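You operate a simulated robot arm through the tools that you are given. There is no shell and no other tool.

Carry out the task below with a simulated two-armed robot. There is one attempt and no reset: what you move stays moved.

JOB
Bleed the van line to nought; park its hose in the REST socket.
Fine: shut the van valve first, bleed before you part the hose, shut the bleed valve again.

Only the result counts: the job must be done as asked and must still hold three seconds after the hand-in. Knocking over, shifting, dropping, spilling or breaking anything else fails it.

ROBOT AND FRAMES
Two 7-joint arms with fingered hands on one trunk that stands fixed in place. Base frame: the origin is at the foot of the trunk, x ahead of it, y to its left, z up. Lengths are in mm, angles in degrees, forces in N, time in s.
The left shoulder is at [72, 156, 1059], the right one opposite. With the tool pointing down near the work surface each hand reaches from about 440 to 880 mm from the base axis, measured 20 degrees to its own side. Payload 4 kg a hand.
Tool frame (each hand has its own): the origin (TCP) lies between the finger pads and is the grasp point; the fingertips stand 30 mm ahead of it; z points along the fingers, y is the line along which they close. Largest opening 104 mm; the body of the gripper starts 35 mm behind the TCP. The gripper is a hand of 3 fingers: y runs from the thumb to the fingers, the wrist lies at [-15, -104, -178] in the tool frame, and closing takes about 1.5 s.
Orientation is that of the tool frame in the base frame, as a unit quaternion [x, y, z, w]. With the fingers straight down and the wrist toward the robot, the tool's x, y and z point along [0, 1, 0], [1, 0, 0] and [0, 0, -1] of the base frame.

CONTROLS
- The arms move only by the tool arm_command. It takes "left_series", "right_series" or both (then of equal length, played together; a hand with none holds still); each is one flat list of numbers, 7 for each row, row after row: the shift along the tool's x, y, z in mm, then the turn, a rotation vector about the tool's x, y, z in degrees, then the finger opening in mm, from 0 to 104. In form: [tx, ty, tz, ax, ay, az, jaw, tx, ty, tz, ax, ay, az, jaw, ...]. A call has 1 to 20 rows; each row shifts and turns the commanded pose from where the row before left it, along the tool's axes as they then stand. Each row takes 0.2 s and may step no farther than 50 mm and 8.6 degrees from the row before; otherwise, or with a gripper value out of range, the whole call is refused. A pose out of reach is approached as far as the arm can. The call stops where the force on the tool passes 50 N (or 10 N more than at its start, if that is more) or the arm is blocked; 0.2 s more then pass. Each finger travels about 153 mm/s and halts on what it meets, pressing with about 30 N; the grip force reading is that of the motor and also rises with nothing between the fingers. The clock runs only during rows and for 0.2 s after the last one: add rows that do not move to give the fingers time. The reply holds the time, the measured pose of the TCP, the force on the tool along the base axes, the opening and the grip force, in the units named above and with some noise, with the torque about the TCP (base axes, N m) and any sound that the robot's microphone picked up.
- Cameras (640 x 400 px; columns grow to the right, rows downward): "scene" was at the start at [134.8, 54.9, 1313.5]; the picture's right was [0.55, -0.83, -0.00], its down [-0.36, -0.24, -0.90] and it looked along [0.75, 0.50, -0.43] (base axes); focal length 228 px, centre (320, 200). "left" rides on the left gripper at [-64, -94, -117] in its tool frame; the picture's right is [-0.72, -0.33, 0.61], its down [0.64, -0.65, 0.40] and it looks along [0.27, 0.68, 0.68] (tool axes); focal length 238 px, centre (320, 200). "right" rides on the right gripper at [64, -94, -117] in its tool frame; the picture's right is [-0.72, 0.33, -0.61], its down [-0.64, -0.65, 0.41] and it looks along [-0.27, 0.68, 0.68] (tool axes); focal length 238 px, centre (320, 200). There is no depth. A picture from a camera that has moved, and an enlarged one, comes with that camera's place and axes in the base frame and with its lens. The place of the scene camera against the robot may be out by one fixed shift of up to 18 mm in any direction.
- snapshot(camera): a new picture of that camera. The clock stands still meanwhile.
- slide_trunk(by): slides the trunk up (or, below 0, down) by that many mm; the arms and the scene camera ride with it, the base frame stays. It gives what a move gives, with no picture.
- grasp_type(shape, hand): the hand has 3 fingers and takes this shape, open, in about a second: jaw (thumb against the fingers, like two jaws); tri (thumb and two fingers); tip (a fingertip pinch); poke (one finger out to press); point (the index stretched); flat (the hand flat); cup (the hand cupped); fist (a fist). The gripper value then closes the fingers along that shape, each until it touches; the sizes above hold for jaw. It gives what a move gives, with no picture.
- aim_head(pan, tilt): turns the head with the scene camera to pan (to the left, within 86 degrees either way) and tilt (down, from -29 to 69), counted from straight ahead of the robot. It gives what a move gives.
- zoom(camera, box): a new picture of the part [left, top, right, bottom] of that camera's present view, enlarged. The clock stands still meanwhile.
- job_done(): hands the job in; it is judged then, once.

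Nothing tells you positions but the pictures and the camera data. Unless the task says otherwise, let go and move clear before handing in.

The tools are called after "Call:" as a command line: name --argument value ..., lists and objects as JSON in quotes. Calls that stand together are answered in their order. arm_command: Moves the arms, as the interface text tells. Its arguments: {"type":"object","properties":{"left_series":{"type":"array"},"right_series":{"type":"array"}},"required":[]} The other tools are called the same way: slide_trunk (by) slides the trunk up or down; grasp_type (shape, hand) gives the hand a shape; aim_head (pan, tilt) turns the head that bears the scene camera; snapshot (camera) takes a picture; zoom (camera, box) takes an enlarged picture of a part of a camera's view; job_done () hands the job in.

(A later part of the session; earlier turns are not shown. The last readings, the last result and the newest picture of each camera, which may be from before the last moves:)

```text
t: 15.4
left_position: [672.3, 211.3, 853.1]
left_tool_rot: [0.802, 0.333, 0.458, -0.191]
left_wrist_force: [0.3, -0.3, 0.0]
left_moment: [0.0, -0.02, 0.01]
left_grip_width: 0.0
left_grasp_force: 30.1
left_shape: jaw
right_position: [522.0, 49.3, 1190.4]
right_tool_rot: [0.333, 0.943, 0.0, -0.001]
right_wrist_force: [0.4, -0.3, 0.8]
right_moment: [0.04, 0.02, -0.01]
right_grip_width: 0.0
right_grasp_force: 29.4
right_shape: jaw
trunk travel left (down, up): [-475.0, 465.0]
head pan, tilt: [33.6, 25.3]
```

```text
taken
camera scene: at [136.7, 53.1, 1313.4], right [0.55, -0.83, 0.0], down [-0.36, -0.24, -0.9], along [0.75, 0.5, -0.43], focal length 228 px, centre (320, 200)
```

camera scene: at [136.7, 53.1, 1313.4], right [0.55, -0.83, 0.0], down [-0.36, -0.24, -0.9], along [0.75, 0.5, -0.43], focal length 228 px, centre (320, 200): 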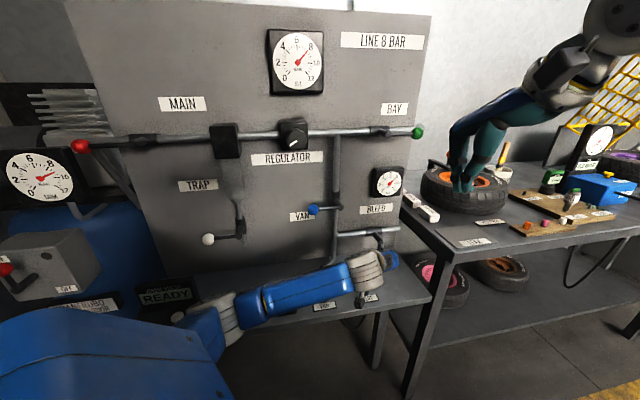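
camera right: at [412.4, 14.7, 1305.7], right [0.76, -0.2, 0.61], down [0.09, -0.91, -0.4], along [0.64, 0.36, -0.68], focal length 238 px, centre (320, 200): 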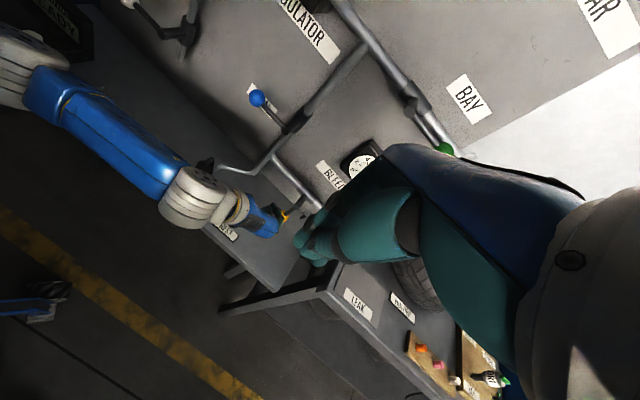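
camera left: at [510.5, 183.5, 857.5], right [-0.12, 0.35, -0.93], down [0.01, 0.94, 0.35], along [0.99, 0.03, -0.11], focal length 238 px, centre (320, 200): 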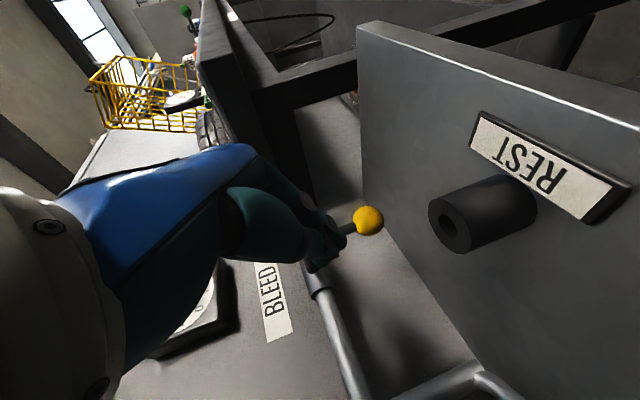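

Call:
zoom --camera "left" --box '[290, 170, 450, 290]'

Call:
zoom --camera "left" --box '[400, 150, 560, 270]'

Call:
zoom --camera "right" --box '[150, 140, 330, 260]'

```text
3.33 times, centred on (370, 230) of left
camera zoom: at [510.5, 183.5, 857.5], right [-0.12, 0.35, -0.93], down [0.01, 0.94, 0.35], along [0.99, 0.03, -0.11], focal length 794 px, centre (153, 100)
```

zoom: 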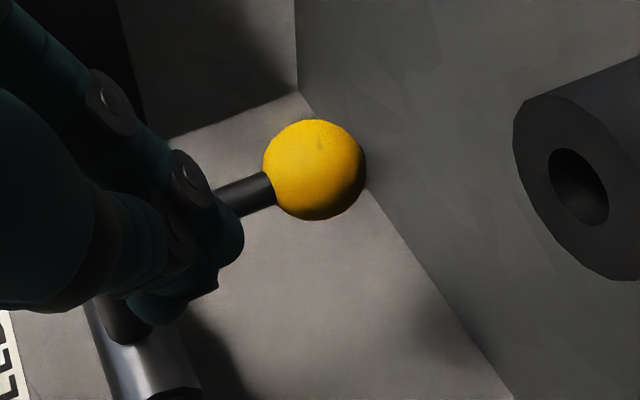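

```text
3.33 times, centred on (480, 210) of left
camera zoom: at [510.5, 183.5, 857.5], right [-0.12, 0.35, -0.93], down [0.01, 0.94, 0.35], along [0.99, 0.03, -0.11], focal length 794 px, centre (-213, 167)
```

zoom: 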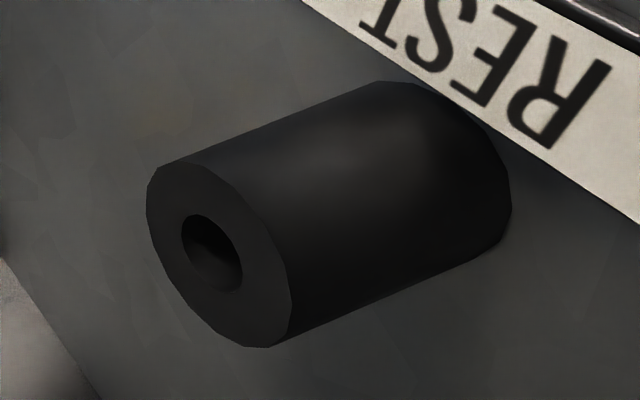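

```text
3.33 times, centred on (240, 200) of right
camera zoom: at [412.4, 14.7, 1305.7], right [0.76, -0.2, 0.61], down [0.09, -0.91, -0.4], along [0.64, 0.36, -0.68], focal length 794 px, centre (587, 200)
```

zoom: 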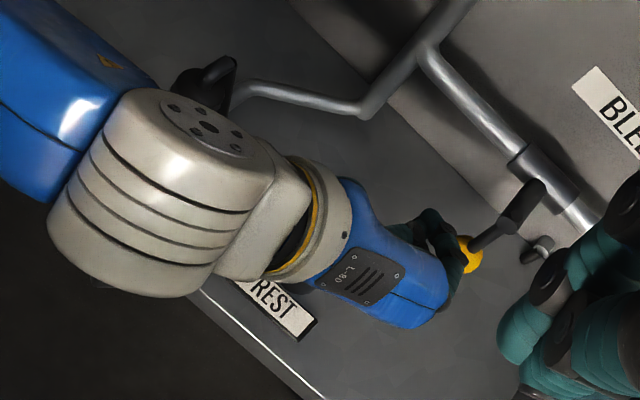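

The yellow ball is at about u=371, z≈785. I'll move in beside its lever on the left, watching the forearm's clearance to the VAN coupling.

Call:
arm_command --left_series '[-2.1, 0, 24, 0, 0, 0, 0, -2.1, 0, 24, 0, 0, 0, 0]'

Call:
zoom --camera "right" --box '[150, 120, 330, 260]'

Call:
snapshot --camera "left"

Call:
zoom --camera "scene" --box '[240, 200, 440, 340]'

```text
t: 16.0
left_position: [700.1, 240.2, 825.3]
left_tool_rot: [0.802, 0.332, 0.458, -0.19]
left_wrist_force: [0.3, -0.5, 0.2]
left_moment: [0.03, -0.01, 0.0]
left_grip_width: 0.3
left_grasp_force: 29.9
left_shape: jaw
right_position: [519.8, 48.5, 1190.4]
right_tool_rot: [0.334, 0.943, 0.0, 0.0]
right_wrist_force: [0.1, 0.4, 0.7]
right_moment: [-0.01, -0.02, -0.01]
right_grip_width: 0.1
right_grasp_force: 30.3
right_shape: jaw
trunk travel left (down, up): [-475.0, 465.0]
head pan, tilt: [33.6, 25.3]
```

```text
2.86 times, centred on (240, 190) of right
camera zoom: at [411.9, 16.0, 1305.8], right [0.76, -0.2, 0.61], down [0.09, -0.91, -0.4], along [0.64, 0.36, -0.68], focal length 681 px, centre (549, 229)
```

zoom: 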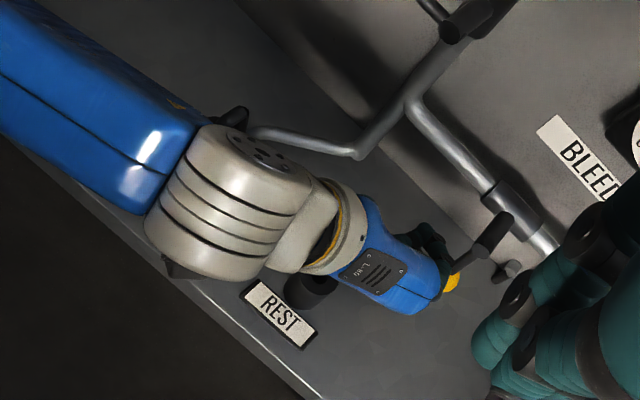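

```text
taken
camera left: at [539.5, 212.0, 829.8], right [-0.12, 0.35, -0.93], down [0.01, 0.94, 0.35], along [0.99, 0.03, -0.11], focal length 238 px, centre (320, 200)
```

left: 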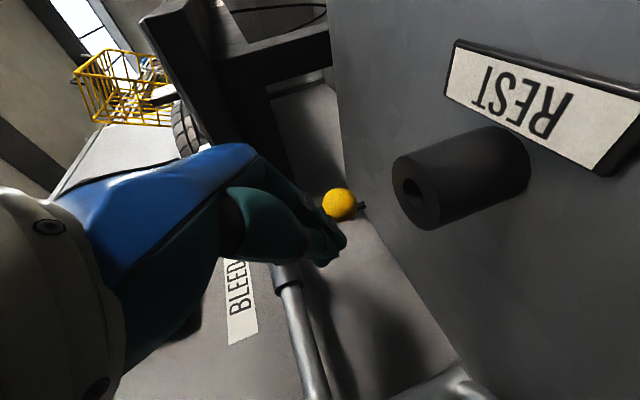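

```text
2.86 times, centred on (340, 270) of scene
camera zoom: at [136.2, 54.6, 1313.4], right [0.55, -0.83, 0.0], down [-0.36, -0.24, -0.9], along [0.75, 0.5, -0.43], focal length 651 px, centre (263, 0)
```

zoom: 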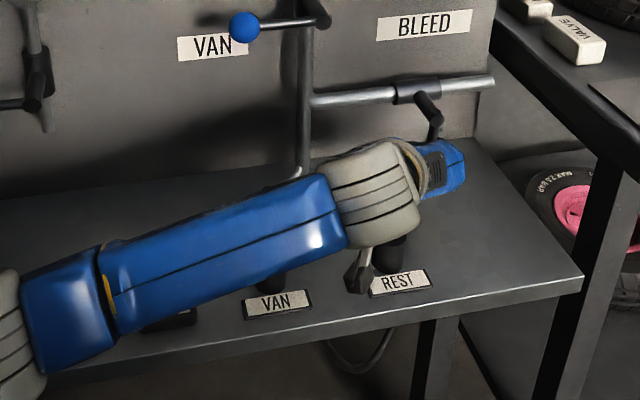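

The forearm clears the VAN coupling by perhaps 25 mm. To gain height there, I'll tilt the hand 10° steeper before closing in on the yellow lever.

Call:
arm_command --left_series '[0, 0, 0, 0, -5, 0, 0, 0, 0, 0, 0, -5, 0, 0, 1.7, 0, 9.7, 0, 0, 0, 0, 1.7, 0, 9.7, 0, 0, 0, 0]'

Call:
snapshot --camera "left"

Call:
zoom --camera "right" --box '[150, 120, 330, 260]'

Call:
zoom --camera "scene" --box '[240, 200, 440, 340]'

```text
t: 17.0
left_position: [710.5, 251.8, 817.2]
left_tool_rot: [0.839, 0.348, 0.386, -0.16]
left_wrist_force: [-0.6, -0.1, 0.5]
left_moment: [0.02, 0.01, 0.01]
left_grip_width: 0.0
left_grasp_force: 29.6
left_shape: jaw
right_position: [520.9, 49.0, 1190.0]
right_tool_rot: [0.334, 0.943, 0.0, -0.001]
right_wrist_force: [-0.3, 0.1, 0.7]
right_moment: [0.01, -0.02, 0.01]
right_grip_width: 0.0
right_grasp_force: 29.8
right_shape: jaw
trunk travel left (down, up): [-475.0, 465.0]
head pan, tilt: [33.6, 25.3]
```

```text
taken
camera left: at [552.7, 225.8, 843.8], right [-0.23, 0.23, -0.95], down [0.05, 0.97, 0.22], along [0.97, 0.01, -0.24], focal length 238 px, centre (320, 200)
```

left: 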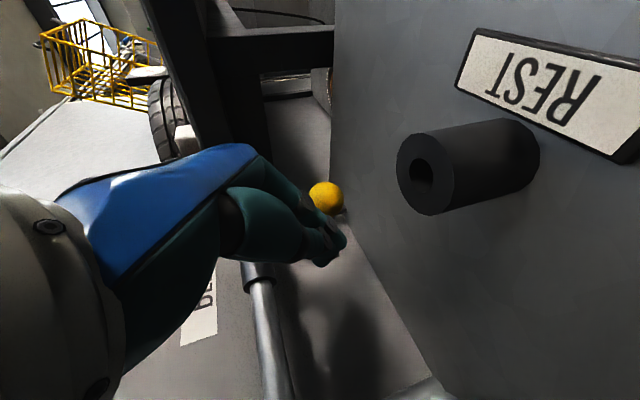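

```text
2.86 times, centred on (240, 190) of right
camera zoom: at [411.5, 15.7, 1306.0], right [0.76, -0.2, 0.61], down [0.09, -0.91, -0.4], along [0.64, 0.36, -0.68], focal length 681 px, centre (549, 229)
```

zoom: 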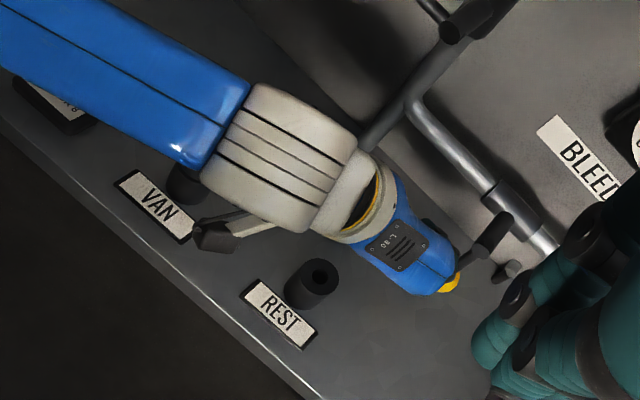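

```text
2.86 times, centred on (340, 270) of scene
camera zoom: at [135.9, 54.3, 1313.4], right [0.55, -0.83, 0.0], down [-0.36, -0.24, -0.9], along [0.75, 0.5, -0.43], focal length 651 px, centre (263, 0)
```

zoom: 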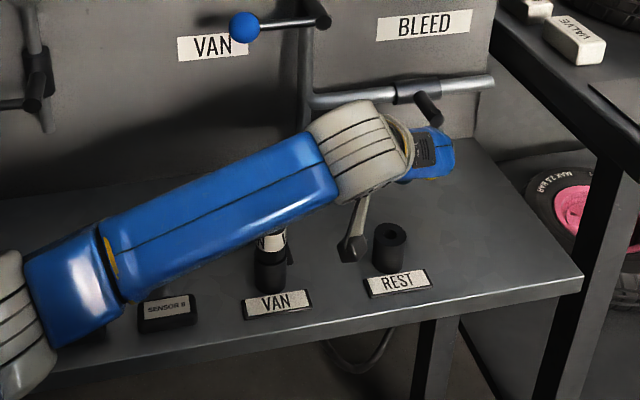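

The hand is beside the yellow lever, and the forearm now passes well above the VAN coupling. I'll push the yellow lever to the right, first about 30°.

Call:
arm_command --left_series '[0, 8.5, 0, 0, 0, 0, 0, 0, 8.5, 0, 0, 0, 0, 0, 0, 8.5, 0, 0, 0, 0, 0, -1.5, 7.15, 1.3, 0, 0, 0, 0, -1.5, 7.15, 1.3, 0, 0, 0, 0, 0, 7.35, 0, 0, 0, 0, 0, 0, 7.35, 0, 0, 0, 0, 0]'

Call:
snapshot --camera "left"

Call:
zoom --camera "right" --box '[200, 130, 340, 250]'

Call:
zoom --camera "scene" --box '[310, 160, 430, 300]'

```text
t: 18.6
left_position: [750.0, 213.3, 811.5]
left_tool_rot: [0.839, 0.349, 0.386, -0.16]
left_wrist_force: [-3.4, -0.2, -0.5]
left_moment: [-0.01, -0.07, -0.01]
left_grip_width: 0.0
left_grasp_force: 30.6
left_shape: jaw
right_position: [518.9, 49.3, 1192.0]
right_tool_rot: [0.335, 0.942, 0.001, 0.001]
right_wrist_force: [0.0, 0.1, -0.1]
right_moment: [0.01, 0.03, -0.02]
right_grip_width: 0.1
right_grasp_force: 29.8
right_shape: jaw
trunk travel left (down, up): [-475.0, 465.0]
head pan, tilt: [33.6, 25.3]
```

```text
taken
camera left: at [591.0, 186.6, 839.8], right [-0.23, 0.23, -0.95], down [0.05, 0.97, 0.22], along [0.97, 0.01, -0.24], focal length 238 px, centre (320, 200)
```

left: 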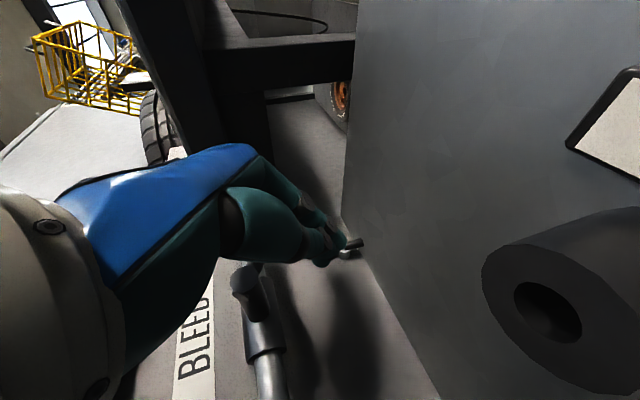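

```text
3.33 times, centred on (270, 190) of right
camera zoom: at [410.1, 15.3, 1306.5], right [0.76, -0.2, 0.61], down [0.09, -0.91, -0.4], along [0.64, 0.36, -0.68], focal length 794 px, centre (487, 233)
```

zoom: 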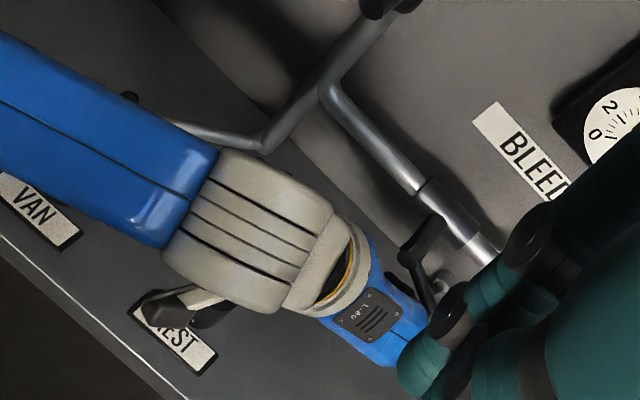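

```text
2.86 times, centred on (370, 230) of scene
camera zoom: at [134.4, 53.8, 1313.6], right [0.55, -0.83, 0.0], down [-0.36, -0.24, -0.9], along [0.75, 0.5, -0.43], focal length 651 px, centre (177, 114)
```

zoom: 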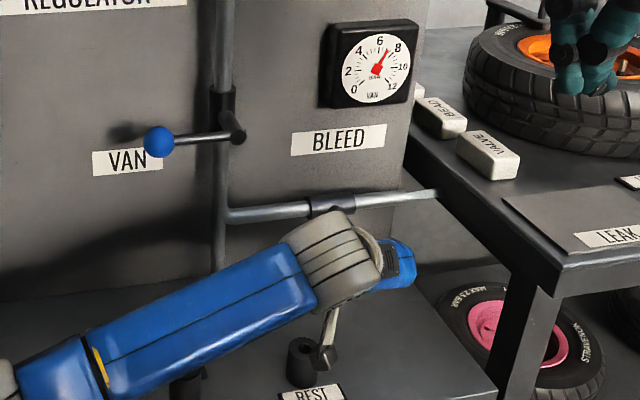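

The yellow lever is turning right and the gauge has begun to drop. I'll carry on to the open position.

Call:
arm_command --left_series '[1.9, 6.85, -1.6, 0, 0, 0, 0, 1.9, 6.85, -1.6, 0, 0, 0, 0, 2.8, 6.4, -2.4, 0, 0, 0, 0, 2.8, 6.4, -2.4, 0, 0, 0, 0, 3.9, 5.25, -3.35, 0, 0, 0, 0, 3.9, 5.25, -3.35, 0, 0, 0, 0, 4.8, 3.75, -4.1, 0, 0, 0, 0, 4.8, 3.75, -4.1, 0, 0, 0, 0]'

Call:
snapshot --camera "left"

Call:
zoom --camera "right" --box '[200, 130, 340, 250]'

Call:
zoom --camera "scene" --box '[310, 160, 430, 300]'

```text
t: 20.3
left_position: [776.3, 176.7, 834.1]
left_tool_rot: [0.844, 0.345, 0.378, -0.162]
left_wrist_force: [-10.6, -8.5, -4.2]
left_moment: [0.13, -0.1, -0.14]
left_grip_width: 0.0
left_grasp_force: 29.6
left_shape: jaw
right_position: [521.6, 45.0, 1191.0]
right_tool_rot: [0.334, 0.943, 0.001, -0.001]
right_wrist_force: [-0.1, -0.1, 0.6]
right_moment: [-0.02, -0.06, 0.01]
right_grip_width: 0.0
right_grasp_force: 30.5
right_shape: jaw
trunk travel left (down, up): [-475.0, 465.0]
head pan, tilt: [33.6, 25.3]
stopped in row 8 (left hand): the force on the tool passed its limit at 55 N (the readings are from after the stop); the commanded pose is now the measured one
```

```text
taken
camera left: at [617.9, 151.7, 865.0], right [-0.25, 0.23, -0.94], down [0.06, 0.97, 0.22], along [0.97, 0.0, -0.26], focal length 238 px, centre (320, 200)
```

left: 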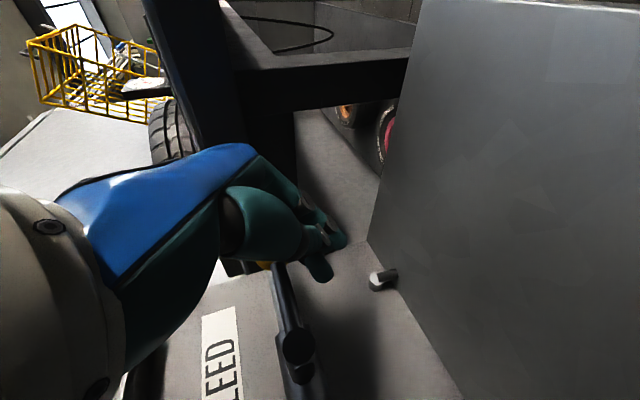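

```text
3.33 times, centred on (270, 190) of right
camera zoom: at [412.5, 12.6, 1305.7], right [0.76, -0.2, 0.61], down [0.09, -0.91, -0.41], along [0.64, 0.36, -0.68], focal length 794 px, centre (487, 233)
```

zoom: 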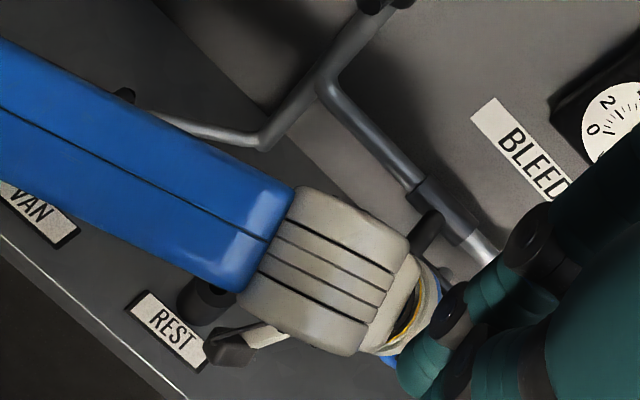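

```text
2.86 times, centred on (370, 230) of scene
camera zoom: at [136.4, 50.3, 1313.6], right [0.55, -0.83, 0.0], down [-0.36, -0.23, -0.9], along [0.75, 0.5, -0.43], focal length 651 px, centre (177, 114)
```

zoom: 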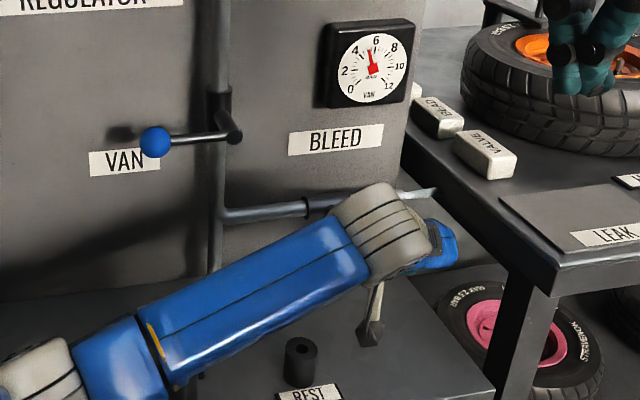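

The stop was reached at 55 N with the lever across to the right; the gauge is at about 5 bar and falling. I'll ease off downward, back out, and look.

Call:
arm_command --left_series '[-3, 0, 2.6, 0, 0, 0, 0, -3, 0, 2.6, 0, 0, 0, 0, -13, 0, -15.2, 0, 0, 0, 0, -13, 0, -15.2, 0, 0, 0, 0, -13, 0, -15.2, 0, 0, 0, 0]'

Call:
snapshot --camera "left"

Call:
zoom --camera "scene" --box '[310, 160, 430, 300]'

Call:
zoom --camera "right" --box '[200, 130, 340, 250]'

```text
t: 21.5
left_position: [732.2, 137.5, 827.8]
left_tool_rot: [0.843, 0.346, 0.379, -0.163]
left_wrist_force: [-0.4, -0.2, -0.6]
left_moment: [-0.02, -0.03, -0.01]
left_grip_width: 0.0
left_grasp_force: 30.3
left_shape: jaw
right_position: [520.8, 47.2, 1190.9]
right_tool_rot: [0.333, 0.943, -0.001, -0.001]
right_wrist_force: [0.1, 0.4, 0.1]
right_moment: [-0.02, 0.01, -0.02]
right_grip_width: 0.0
right_grasp_force: 29.9
right_shape: jaw
trunk travel left (down, up): [-475.0, 465.0]
head pan, tilt: [33.6, 25.3]
```

```text
taken
camera left: at [573.9, 111.4, 858.6], right [-0.25, 0.23, -0.94], down [0.05, 0.97, 0.22], along [0.97, 0.0, -0.25], focal length 238 px, centre (320, 200)
```

left: 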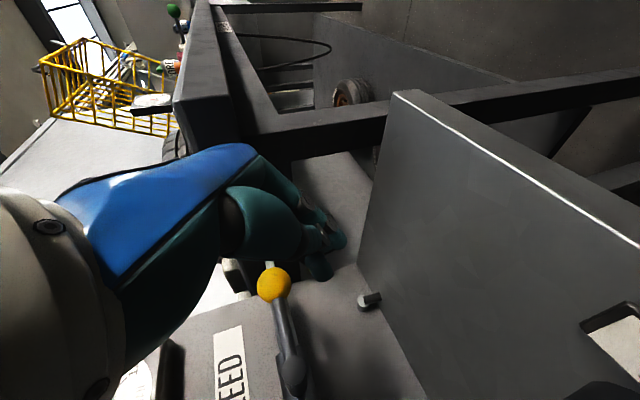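

```text
2.86 times, centred on (370, 230) of scene
camera zoom: at [135.7, 52.3, 1313.5], right [0.55, -0.83, 0.0], down [-0.36, -0.24, -0.9], along [0.75, 0.5, -0.43], focal length 651 px, centre (177, 114)
```

zoom: 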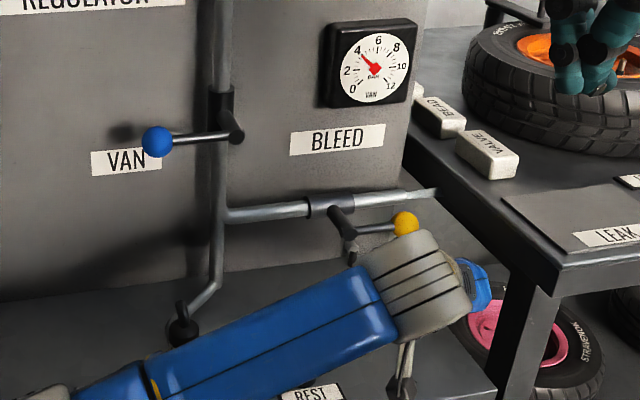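

```text
3.33 times, centred on (270, 190) of right
camera zoom: at [411.3, 13.8, 1306.1], right [0.76, -0.2, 0.61], down [0.09, -0.91, -0.41], along [0.64, 0.36, -0.68], focal length 794 px, centre (487, 233)
```

zoom: 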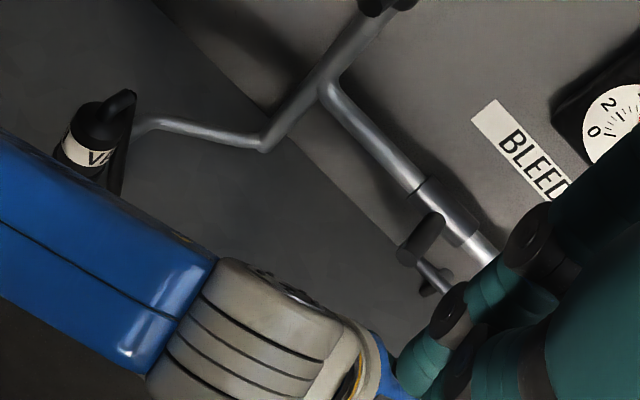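

The yellow lever is fully open and the gauge is near 4 bar and dropping. While it bleeds I'll raise the hand in front of the lever to a place above it for closing.

Call:
arm_command --left_series '[25, 0, -15.4, 0, 0, 0, 0, 25, 0, -15.4, 0, 0, 0, 0, 25, 0, -15.4, 0, 0, 0, 0, 0, 0, 0, 0, 0, 0, 0, 0, 0, 0, 0, 0, 0, 0, 0, 0, 0, 0, 0, 0, 0, 0, 0, 0, 0, 0, 0, 0, 0, 0, 0, 0, 0, 0, 0]'

Call:
snapshot --camera "left"

Call:
zoom --camera "scene" --box '[310, 160, 430, 300]'

```text
t: 23.3
left_position: [744.6, 149.5, 914.8]
left_tool_rot: [0.843, 0.347, 0.379, -0.161]
left_wrist_force: [0.0, 0.0, -0.4]
left_moment: [0.03, 0.0, -0.01]
left_grip_width: 0.0
left_grasp_force: 30.0
left_shape: jaw
right_position: [518.9, 48.3, 1190.8]
right_tool_rot: [0.334, 0.943, 0.0, 0.001]
right_wrist_force: [0.4, -0.3, -0.6]
right_moment: [-0.01, 0.0, 0.01]
right_grip_width: 0.1
right_grasp_force: 29.9
right_shape: jaw
trunk travel left (down, up): [-475.0, 465.0]
head pan, tilt: [33.6, 25.3]
```

```text
taken
camera left: at [586.1, 123.5, 945.3], right [-0.25, 0.23, -0.94], down [0.06, 0.97, 0.22], along [0.97, 0.0, -0.25], focal length 238 px, centre (320, 200)
```

left: 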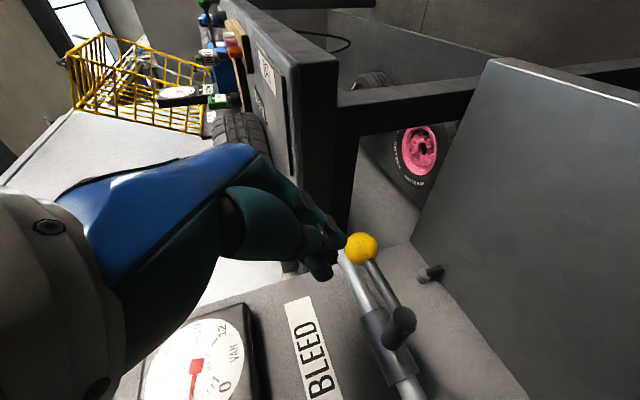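

```text
2.86 times, centred on (370, 230) of scene
camera zoom: at [135.8, 53.5, 1313.4], right [0.55, -0.83, 0.0], down [-0.36, -0.24, -0.9], along [0.75, 0.5, -0.43], focal length 651 px, centre (177, 114)
```

zoom: 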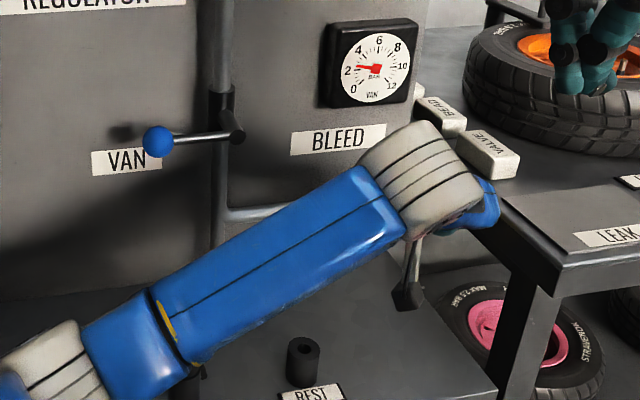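

The gauge is at about 2.3 bar. I'll hold still and let it bleed on.

Call:
arm_command --left_series '[0, 0, 0, 0, 0, 0, 0, 0, 0, 0, 0, 0, 0, 0, 0, 0, 0, 0, 0, 0, 0, 0, 0, 0, 0, 0, 0, 0, 0, 0, 0, 0, 0, 0, 0, 0, 0, 0, 0, 0, 0, 0, 0, 0, 0, 0, 0, 0, 0, 0, 0, 0, 0, 0, 0, 0, 0, 0, 0, 0, 0, 0, 0, 0, 0, 0, 0, 0, 0, 0, 0, 0, 0, 0, 0, 0, 0, 0, 0, 0, 0, 0, 0, 0, 0, 0, 0, 0, 0, 0, 0, 0, 0, 0, 0, 0, 0, 0, 0, 0, 0, 0, 0, 0, 0, 0, 0, 0, 0, 0, 0, 0, 0, 0, 0, 0, 0, 0, 0, 0, 0, 0, 0, 0, 0, 0, 0, 0, 0, 0, 0, 0, 0, 0, 0, 0, 0, 0, 0, 0]'

Call:
zoom --camera "scene" --box '[360, 160, 410, 200]'

Call:
zoom --camera "left" --box '[290, 200, 450, 360]'

```text
t: 27.5
left_position: [744.9, 149.2, 915.3]
left_tool_rot: [0.843, 0.347, 0.38, -0.161]
left_wrist_force: [0.0, 0.4, 0.1]
left_moment: [-0.02, 0.0, -0.02]
left_grip_width: 0.0
left_grasp_force: 30.0
left_shape: jaw
right_position: [520.1, 48.3, 1191.3]
right_tool_rot: [0.334, 0.943, -0.001, 0.001]
right_wrist_force: [-0.1, -0.5, 0.1]
right_moment: [0.03, -0.01, 0.05]
right_grip_width: 0.0
right_grasp_force: 30.2
right_shape: jaw
trunk travel left (down, up): [-475.0, 465.0]
head pan, tilt: [33.6, 25.3]
```

```text
10.00 times, centred on (385, 180) of scene
camera zoom: at [135.9, 53.5, 1313.4], right [0.55, -0.83, 0.0], down [-0.36, -0.24, -0.9], along [0.75, 0.5, -0.43], focal length 2279 px, centre (-330, 400)
```

zoom: 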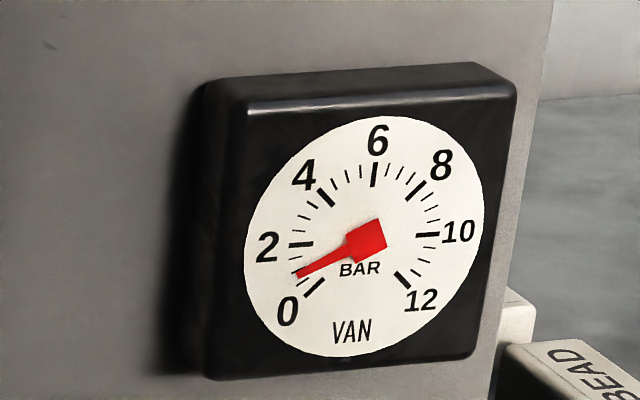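

```text
2.50 times, centred on (370, 280) of left
camera zoom: at [586.1, 123.5, 945.3], right [-0.25, 0.23, -0.94], down [0.06, 0.97, 0.22], along [0.97, 0.0, -0.25], focal length 596 px, centre (195, 0)
```

zoom: 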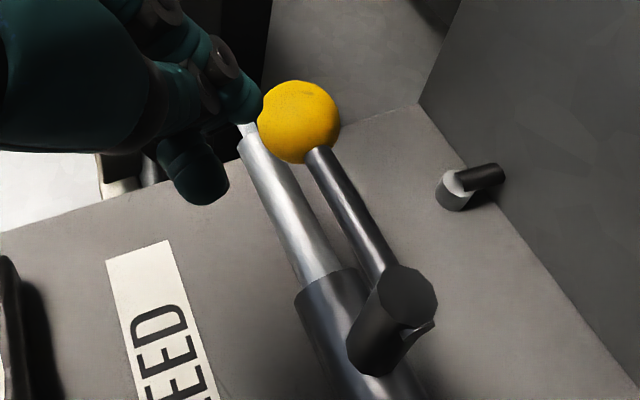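

The gauge is at about 0.8 bar and decaying. I'll keep waiting until it truly reaches zero.

Call:
arm_command --left_series '[0, 0, 0, 0, 0, 0, 0, 0, 0, 0, 0, 0, 0, 0, 0, 0, 0, 0, 0, 0, 0, 0, 0, 0, 0, 0, 0, 0, 0, 0, 0, 0, 0, 0, 0, 0, 0, 0, 0, 0, 0, 0, 0, 0, 0, 0, 0, 0, 0, 0, 0, 0, 0, 0, 0, 0, 0, 0, 0, 0, 0, 0, 0, 0, 0, 0, 0, 0, 0, 0, 0, 0, 0, 0, 0, 0, 0, 0, 0, 0, 0, 0, 0, 0, 0, 0, 0, 0, 0, 0, 0, 0, 0, 0, 0, 0, 0, 0, 0, 0, 0, 0, 0, 0, 0, 0, 0, 0, 0, 0, 0, 0, 0, 0, 0, 0, 0, 0, 0, 0, 0, 0, 0, 0, 0, 0, 0, 0, 0, 0, 0, 0, 0, 0, 0, 0, 0, 0, 0, 0]'

Call:
arm_command --left_series '[0, 0, 0, 0, 0, 0, 0, 0, 0, 0, 0, 0, 0, 0, 0, 0, 0, 0, 0, 0, 0, 0, 0, 0, 0, 0, 0, 0, 0, 0, 0, 0, 0, 0, 0, 0, 0, 0, 0, 0, 0, 0, 0, 0, 0, 0, 0, 0, 0, 0, 0, 0, 0, 0, 0, 0, 0, 0, 0, 0, 0, 0, 0, 0, 0, 0, 0, 0, 0, 0, 0, 0, 0, 0, 0, 0, 0, 0, 0, 0, 0, 0, 0, 0, 0, 0, 0, 0, 0, 0, 0, 0, 0, 0, 0, 0, 0, 0, 0, 0, 0, 0, 0, 0, 0, 0, 0, 0, 0, 0, 0, 0, 0, 0, 0, 0, 0, 0, 0, 0, 0, 0, 0, 0, 0, 0, 0, 0, 0, 0, 0, 0, 0, 0, 0, 0, 0, 0, 0, 0]'

Call:
zoom --camera "scene" --box '[360, 160, 410, 200]'

```text
t: 31.7
left_position: [744.1, 149.4, 914.7]
left_tool_rot: [0.842, 0.346, 0.38, -0.161]
left_wrist_force: [0.5, -0.3, -1.1]
left_moment: [0.01, 0.02, -0.01]
left_grip_width: 0.0
left_grasp_force: 30.4
left_shape: jaw
right_position: [520.4, 48.3, 1190.0]
right_tool_rot: [0.334, 0.943, 0.0, 0.0]
right_wrist_force: [-0.6, 0.1, -0.5]
right_moment: [-0.01, -0.02, 0.02]
right_grip_width: 0.0
right_grasp_force: 30.6
right_shape: jaw
trunk travel left (down, up): [-475.0, 465.0]
head pan, tilt: [33.6, 25.3]
```

```text
t: 35.9
left_position: [744.9, 149.3, 915.7]
left_tool_rot: [0.843, 0.347, 0.379, -0.161]
left_wrist_force: [0.3, 0.1, 0.1]
left_moment: [0.0, 0.0, 0.0]
left_grip_width: 0.1
left_grasp_force: 30.2
left_shape: jaw
right_position: [521.7, 48.9, 1190.2]
right_tool_rot: [0.334, 0.943, 0.001, -0.001]
right_wrist_force: [1.0, -0.6, 0.4]
right_moment: [-0.04, 0.0, 0.0]
right_grip_width: 0.0
right_grasp_force: 29.9
right_shape: jaw
trunk travel left (down, up): [-475.0, 465.0]
head pan, tilt: [33.6, 25.3]
```

```text
10.00 times, centred on (385, 180) of scene
camera zoom: at [135.9, 53.5, 1313.4], right [0.55, -0.83, 0.0], down [-0.36, -0.24, -0.9], along [0.75, 0.5, -0.43], focal length 2279 px, centre (-330, 400)
```

zoom: 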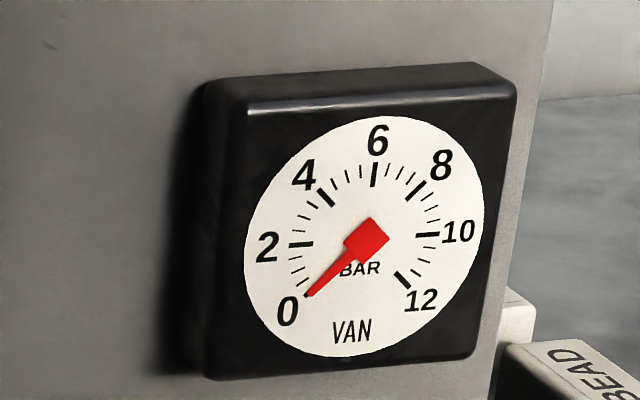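

The needle is essentially at 0. I'll let a few more seconds pass while moving the fingers in above the open lever.

Call:
arm_command --left_series '[10.6, 0, 12, 0, 0, 0, 0, 10.6, 0, 12, 0, 0, 0, 0, 10.6, 0, 12, 0, 0, 0, 0, 0, 0, 0, 0, 0, 0, 0, 0, 0, 0, 0, 0, 0, 0, 0, 0, 0, 0, 0, 0, 0, 0, 0, 0, 0, 0, 0, 0, 0, 0, 0, 0, 0, 0, 0, 0, 0, 0, 0, 0, 0, 0, 0, 0, 0, 0, 0, 0, 0, 0, 0, 0, 0, 0, 0, 0, 0, 0, 0, 0, 0, 0, 0, 0, 0, 0, 0, 0, 0, 0, 0, 0, 0, 0, 0, 0, 0, 0, 0, 0, 0, 0, 0, 0, 0, 0, 0, 0, 0, 0, 0, 0, 0, 0, 0, 0, 0, 0, 0, 0, 0, 0, 0, 0, 0, 0, 0, 0, 0, 0, 0, 0, 0, 0, 0, 0, 0, 0, 0]'

Call:
snapshot --camera "left"

Call:
zoom --camera "scene" --box '[360, 160, 410, 200]'

Call:
zoom --camera "scene" --box '[310, 160, 430, 300]'

```text
t: 40.1
left_position: [779.1, 182.8, 914.5]
left_tool_rot: [0.843, 0.346, 0.379, -0.161]
left_wrist_force: [-0.6, -0.7, -0.1]
left_moment: [-0.02, 0.01, -0.01]
left_grip_width: 0.1
left_grasp_force: 30.1
left_shape: jaw
right_position: [521.2, 47.3, 1191.1]
right_tool_rot: [0.333, 0.943, 0.0, 0.0]
right_wrist_force: [0.7, 0.2, -0.5]
right_moment: [0.0, 0.01, -0.01]
right_grip_width: 0.0
right_grasp_force: 29.9
right_shape: jaw
trunk travel left (down, up): [-475.0, 465.0]
head pan, tilt: [33.6, 25.3]
```

```text
taken
camera left: at [621.4, 156.5, 945.6], right [-0.25, 0.23, -0.94], down [0.06, 0.97, 0.22], along [0.97, 0.0, -0.25], focal length 238 px, centre (320, 200)
```

left: 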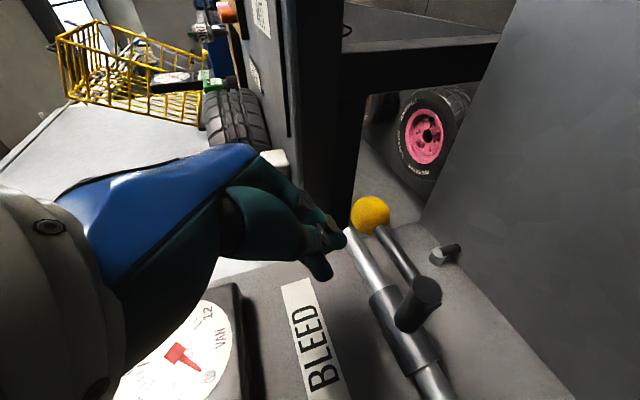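

```text
10.00 times, centred on (385, 180) of scene
camera zoom: at [135.9, 53.6, 1313.4], right [0.55, -0.83, 0.0], down [-0.36, -0.24, -0.9], along [0.75, 0.5, -0.43], focal length 2279 px, centre (-330, 400)
```

zoom: 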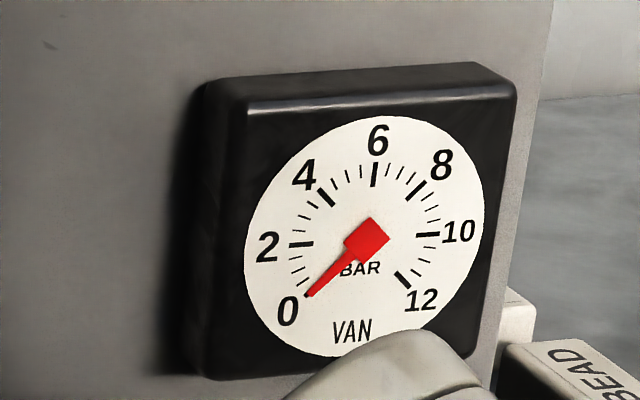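

```text
2.86 times, centred on (370, 230) of scene
camera zoom: at [135.9, 53.6, 1313.4], right [0.55, -0.83, 0.0], down [-0.36, -0.24, -0.9], along [0.75, 0.5, -0.43], focal length 651 px, centre (177, 114)
```

zoom: 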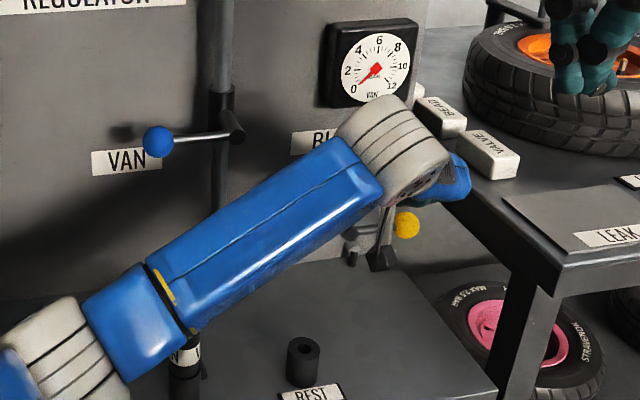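

The gauge holds at 0. Before pushing the lever back down I want to check the distance from my hand to the right-hand bench edge.

Call:
zoom --camera "right" --box '[200, 140, 440, 340]'

Call:
zoom --camera "left" --box '[200, 100, 460, 320]'

Call:
zoom --camera "scene" --box '[370, 150, 530, 280]'

```text
2.00 times, centred on (320, 240) of right
camera zoom: at [411.3, 15.2, 1306.1], right [0.76, -0.2, 0.61], down [0.09, -0.91, -0.4], along [0.64, 0.36, -0.68], focal length 477 px, centre (320, 120)
```

zoom: 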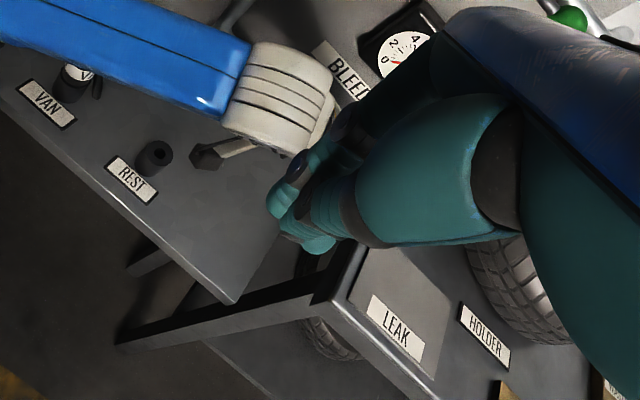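

```text
1.82 times, centred on (330, 210) of left
camera zoom: at [621.4, 156.5, 945.6], right [-0.25, 0.23, -0.94], down [0.06, 0.97, 0.22], along [0.97, 0.0, -0.25], focal length 433 px, centre (302, 182)
```

zoom: 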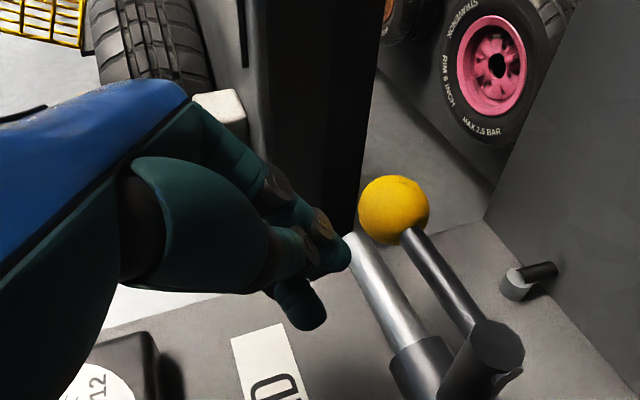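

```text
3.08 times, centred on (450, 215) of scene
camera zoom: at [135.9, 53.6, 1313.4], right [0.55, -0.83, 0.0], down [-0.36, -0.24, -0.9], along [0.75, 0.5, -0.43], focal length 701 px, centre (-80, 154)
```

zoom: 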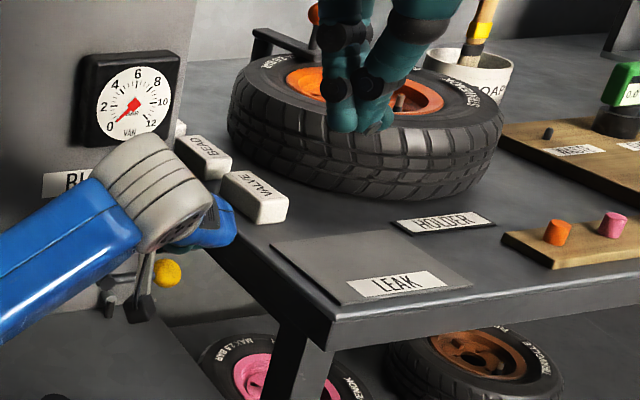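

The bench edge is roughly 40 to 60 mm beyond the hand, so there is room. I'll push the yellow lever down from above, first half of the arc.

Call:
arm_command --left_series '[-6.6, 1.2, 5.8, 0, 0, 0, 0, -6.6, 1.2, 5.8, 0, 0, 0, 0, -6.1, 1.95, 5.4, 0, 0, 0, 0, -6.1, 1.95, 5.4, 0, 0, 0, 0, -5.5, 0, 4.85, 0, 0, 0, 0, -5.5, 0, 4.85, 0, 0, 0, 0]'

Call:
snapshot --camera "left"

Call:
zoom --camera "scene" --box '[310, 160, 430, 300]'

```text
t: 41.5
left_position: [781.8, 176.8, 867.2]
left_tool_rot: [0.843, 0.346, 0.38, -0.162]
left_wrist_force: [0.0, -0.3, 1.0]
left_moment: [0.01, -0.02, -0.01]
left_grip_width: 0.0
left_grasp_force: 29.5
left_shape: jaw
right_position: [521.0, 47.7, 1190.8]
right_tool_rot: [0.334, 0.943, 0.0, 0.001]
right_wrist_force: [0.4, -0.4, 0.4]
right_moment: [0.01, 0.02, -0.01]
right_grip_width: 0.0
right_grasp_force: 30.1
right_shape: jaw
trunk travel left (down, up): [-475.0, 465.0]
head pan, tilt: [33.6, 25.3]
```

```text
taken
camera left: at [624.1, 152.2, 897.5], right [-0.25, 0.23, -0.94], down [0.06, 0.97, 0.22], along [0.97, 0.0, -0.25], focal length 238 px, centre (320, 200)
```

left: 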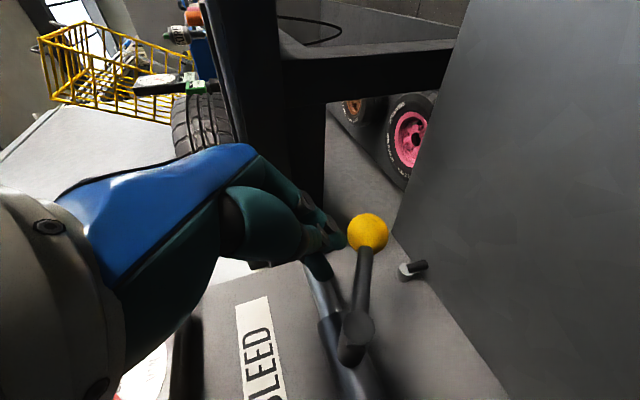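

```text
2.86 times, centred on (370, 230) of scene
camera zoom: at [135.6, 53.7, 1313.5], right [0.55, -0.83, 0.0], down [-0.36, -0.24, -0.9], along [0.75, 0.5, -0.43], focal length 651 px, centre (177, 114)
```

zoom: 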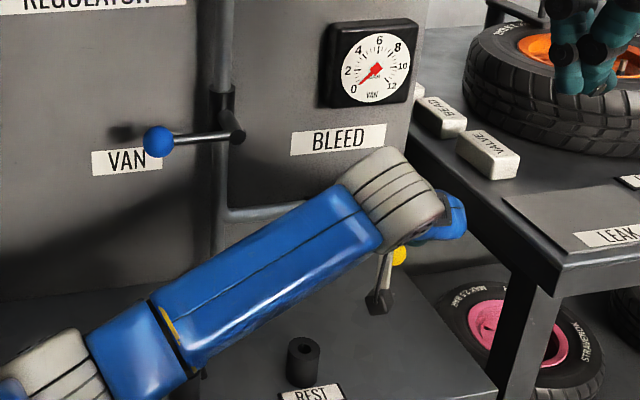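

The lever is following and is about 35° down from open. I'll continue back to the shut position.

Call:
arm_command --left_series '[-5.8, -1.7, 5.1, 0, 0, 0, 0, -5.8, -1.7, 5.1, 0, 0, 0, 0, -4.8, -3.7, 4.2, 0, 0, 0, 0, -4.8, -3.7, 4.2, 0, 0, 0, 0, -3.9, -5.15, 3.5, 0, 0, 0, 0, -3.9, -5.15, 3.5, 0, 0, 0, 0, -2.8, -6.35, 2.5, 0, 0, 0, 0, -2.8, -6.35, 2.5, 0, 0, 0, 0]'

Call:
snapshot --camera "left"

Call:
zoom --camera "scene" --box '[310, 160, 430, 300]'

Call:
zoom --camera "right" --box '[150, 120, 330, 260]'

```text
t: 43.3
left_position: [758.1, 201.3, 821.0]
left_tool_rot: [0.843, 0.345, 0.38, -0.161]
left_wrist_force: [3.7, -2.1, 3.9]
left_moment: [0.07, -0.01, -0.1]
left_grip_width: 0.2
left_grasp_force: 29.7
left_shape: jaw
right_position: [520.5, 47.6, 1190.5]
right_tool_rot: [0.334, 0.943, 0.0, 0.0]
right_wrist_force: [0.1, -0.8, -0.2]
right_moment: [-0.01, 0.03, -0.03]
right_grip_width: 0.4
right_grasp_force: 30.2
right_shape: jaw
trunk travel left (down, up): [-475.0, 465.0]
head pan, tilt: [33.6, 25.3]
```

```text
taken
camera left: at [601.1, 176.0, 851.7], right [-0.24, 0.23, -0.94], down [0.06, 0.97, 0.22], along [0.97, 0.0, -0.25], focal length 238 px, centre (320, 200)
```

left: 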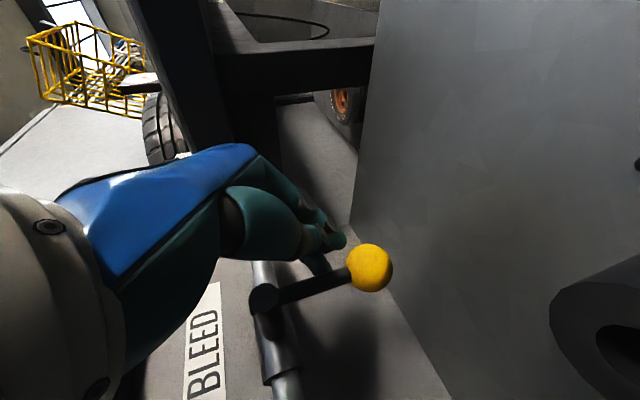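

```text
2.86 times, centred on (370, 230) of scene
camera zoom: at [135.8, 52.8, 1313.5], right [0.55, -0.83, 0.0], down [-0.36, -0.24, -0.9], along [0.75, 0.5, -0.43], focal length 651 px, centre (177, 114)
```

zoom: 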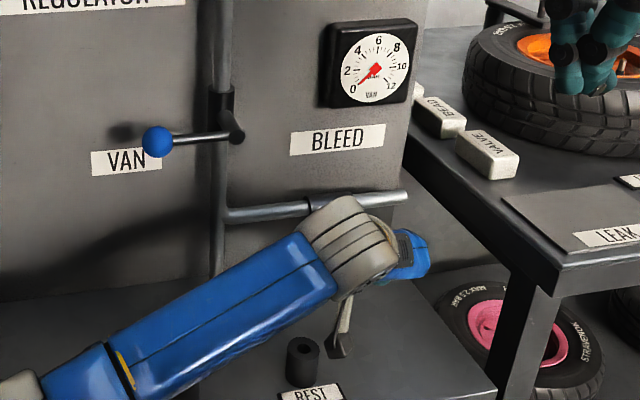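

```text
2.86 times, centred on (240, 190) of right
camera zoom: at [411.4, 14.4, 1306.1], right [0.76, -0.2, 0.61], down [0.09, -0.91, -0.4], along [0.64, 0.36, -0.68], focal length 681 px, centre (549, 229)
```

zoom: 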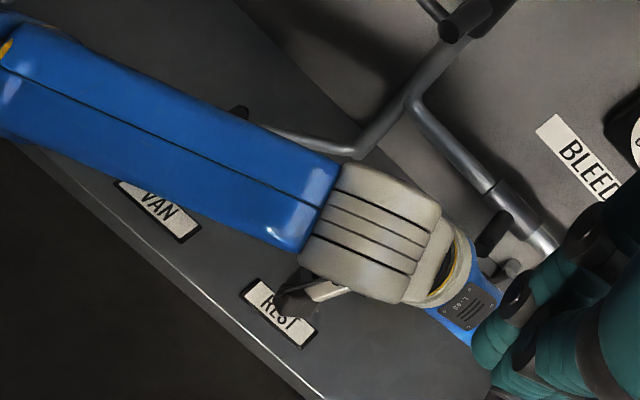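

The yellow ball is back at u≈371, its original spot. I'll press a bit further to make sure it is against its shut stop.

Call:
arm_command --left_series '[-0.5, -2.5, 0.4, 0, 0, 0, 0, -0.5, -2.5, 0.4, 0, 0, 0, 0]'

Call:
snapshot --camera "left"

```text
t: 43.9
left_position: [756.8, 202.2, 821.0]
left_tool_rot: [0.843, 0.345, 0.382, -0.161]
left_wrist_force: [10.0, -6.8, 6.4]
left_moment: [0.12, -0.02, -0.23]
left_grip_width: 0.0
left_grasp_force: 30.5
left_shape: jaw
right_position: [521.5, 45.2, 1190.0]
right_tool_rot: [0.333, 0.943, 0.001, 0.0]
right_wrist_force: [-0.6, 0.0, 0.0]
right_moment: [0.0, 0.01, 0.0]
right_grip_width: 0.2
right_grasp_force: 30.2
right_shape: jaw
trunk travel left (down, up): [-475.0, 465.0]
head pan, tilt: [33.6, 25.3]
```

```text
taken
camera left: at [597.9, 177.6, 851.1], right [-0.24, 0.23, -0.94], down [0.06, 0.97, 0.22], along [0.97, 0.0, -0.25], focal length 238 px, centre (320, 200)
```

left: 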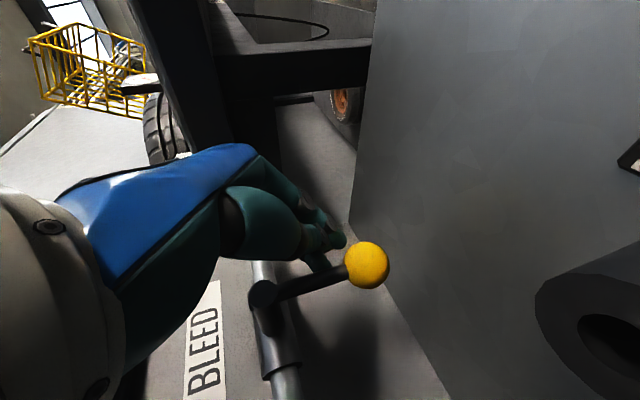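

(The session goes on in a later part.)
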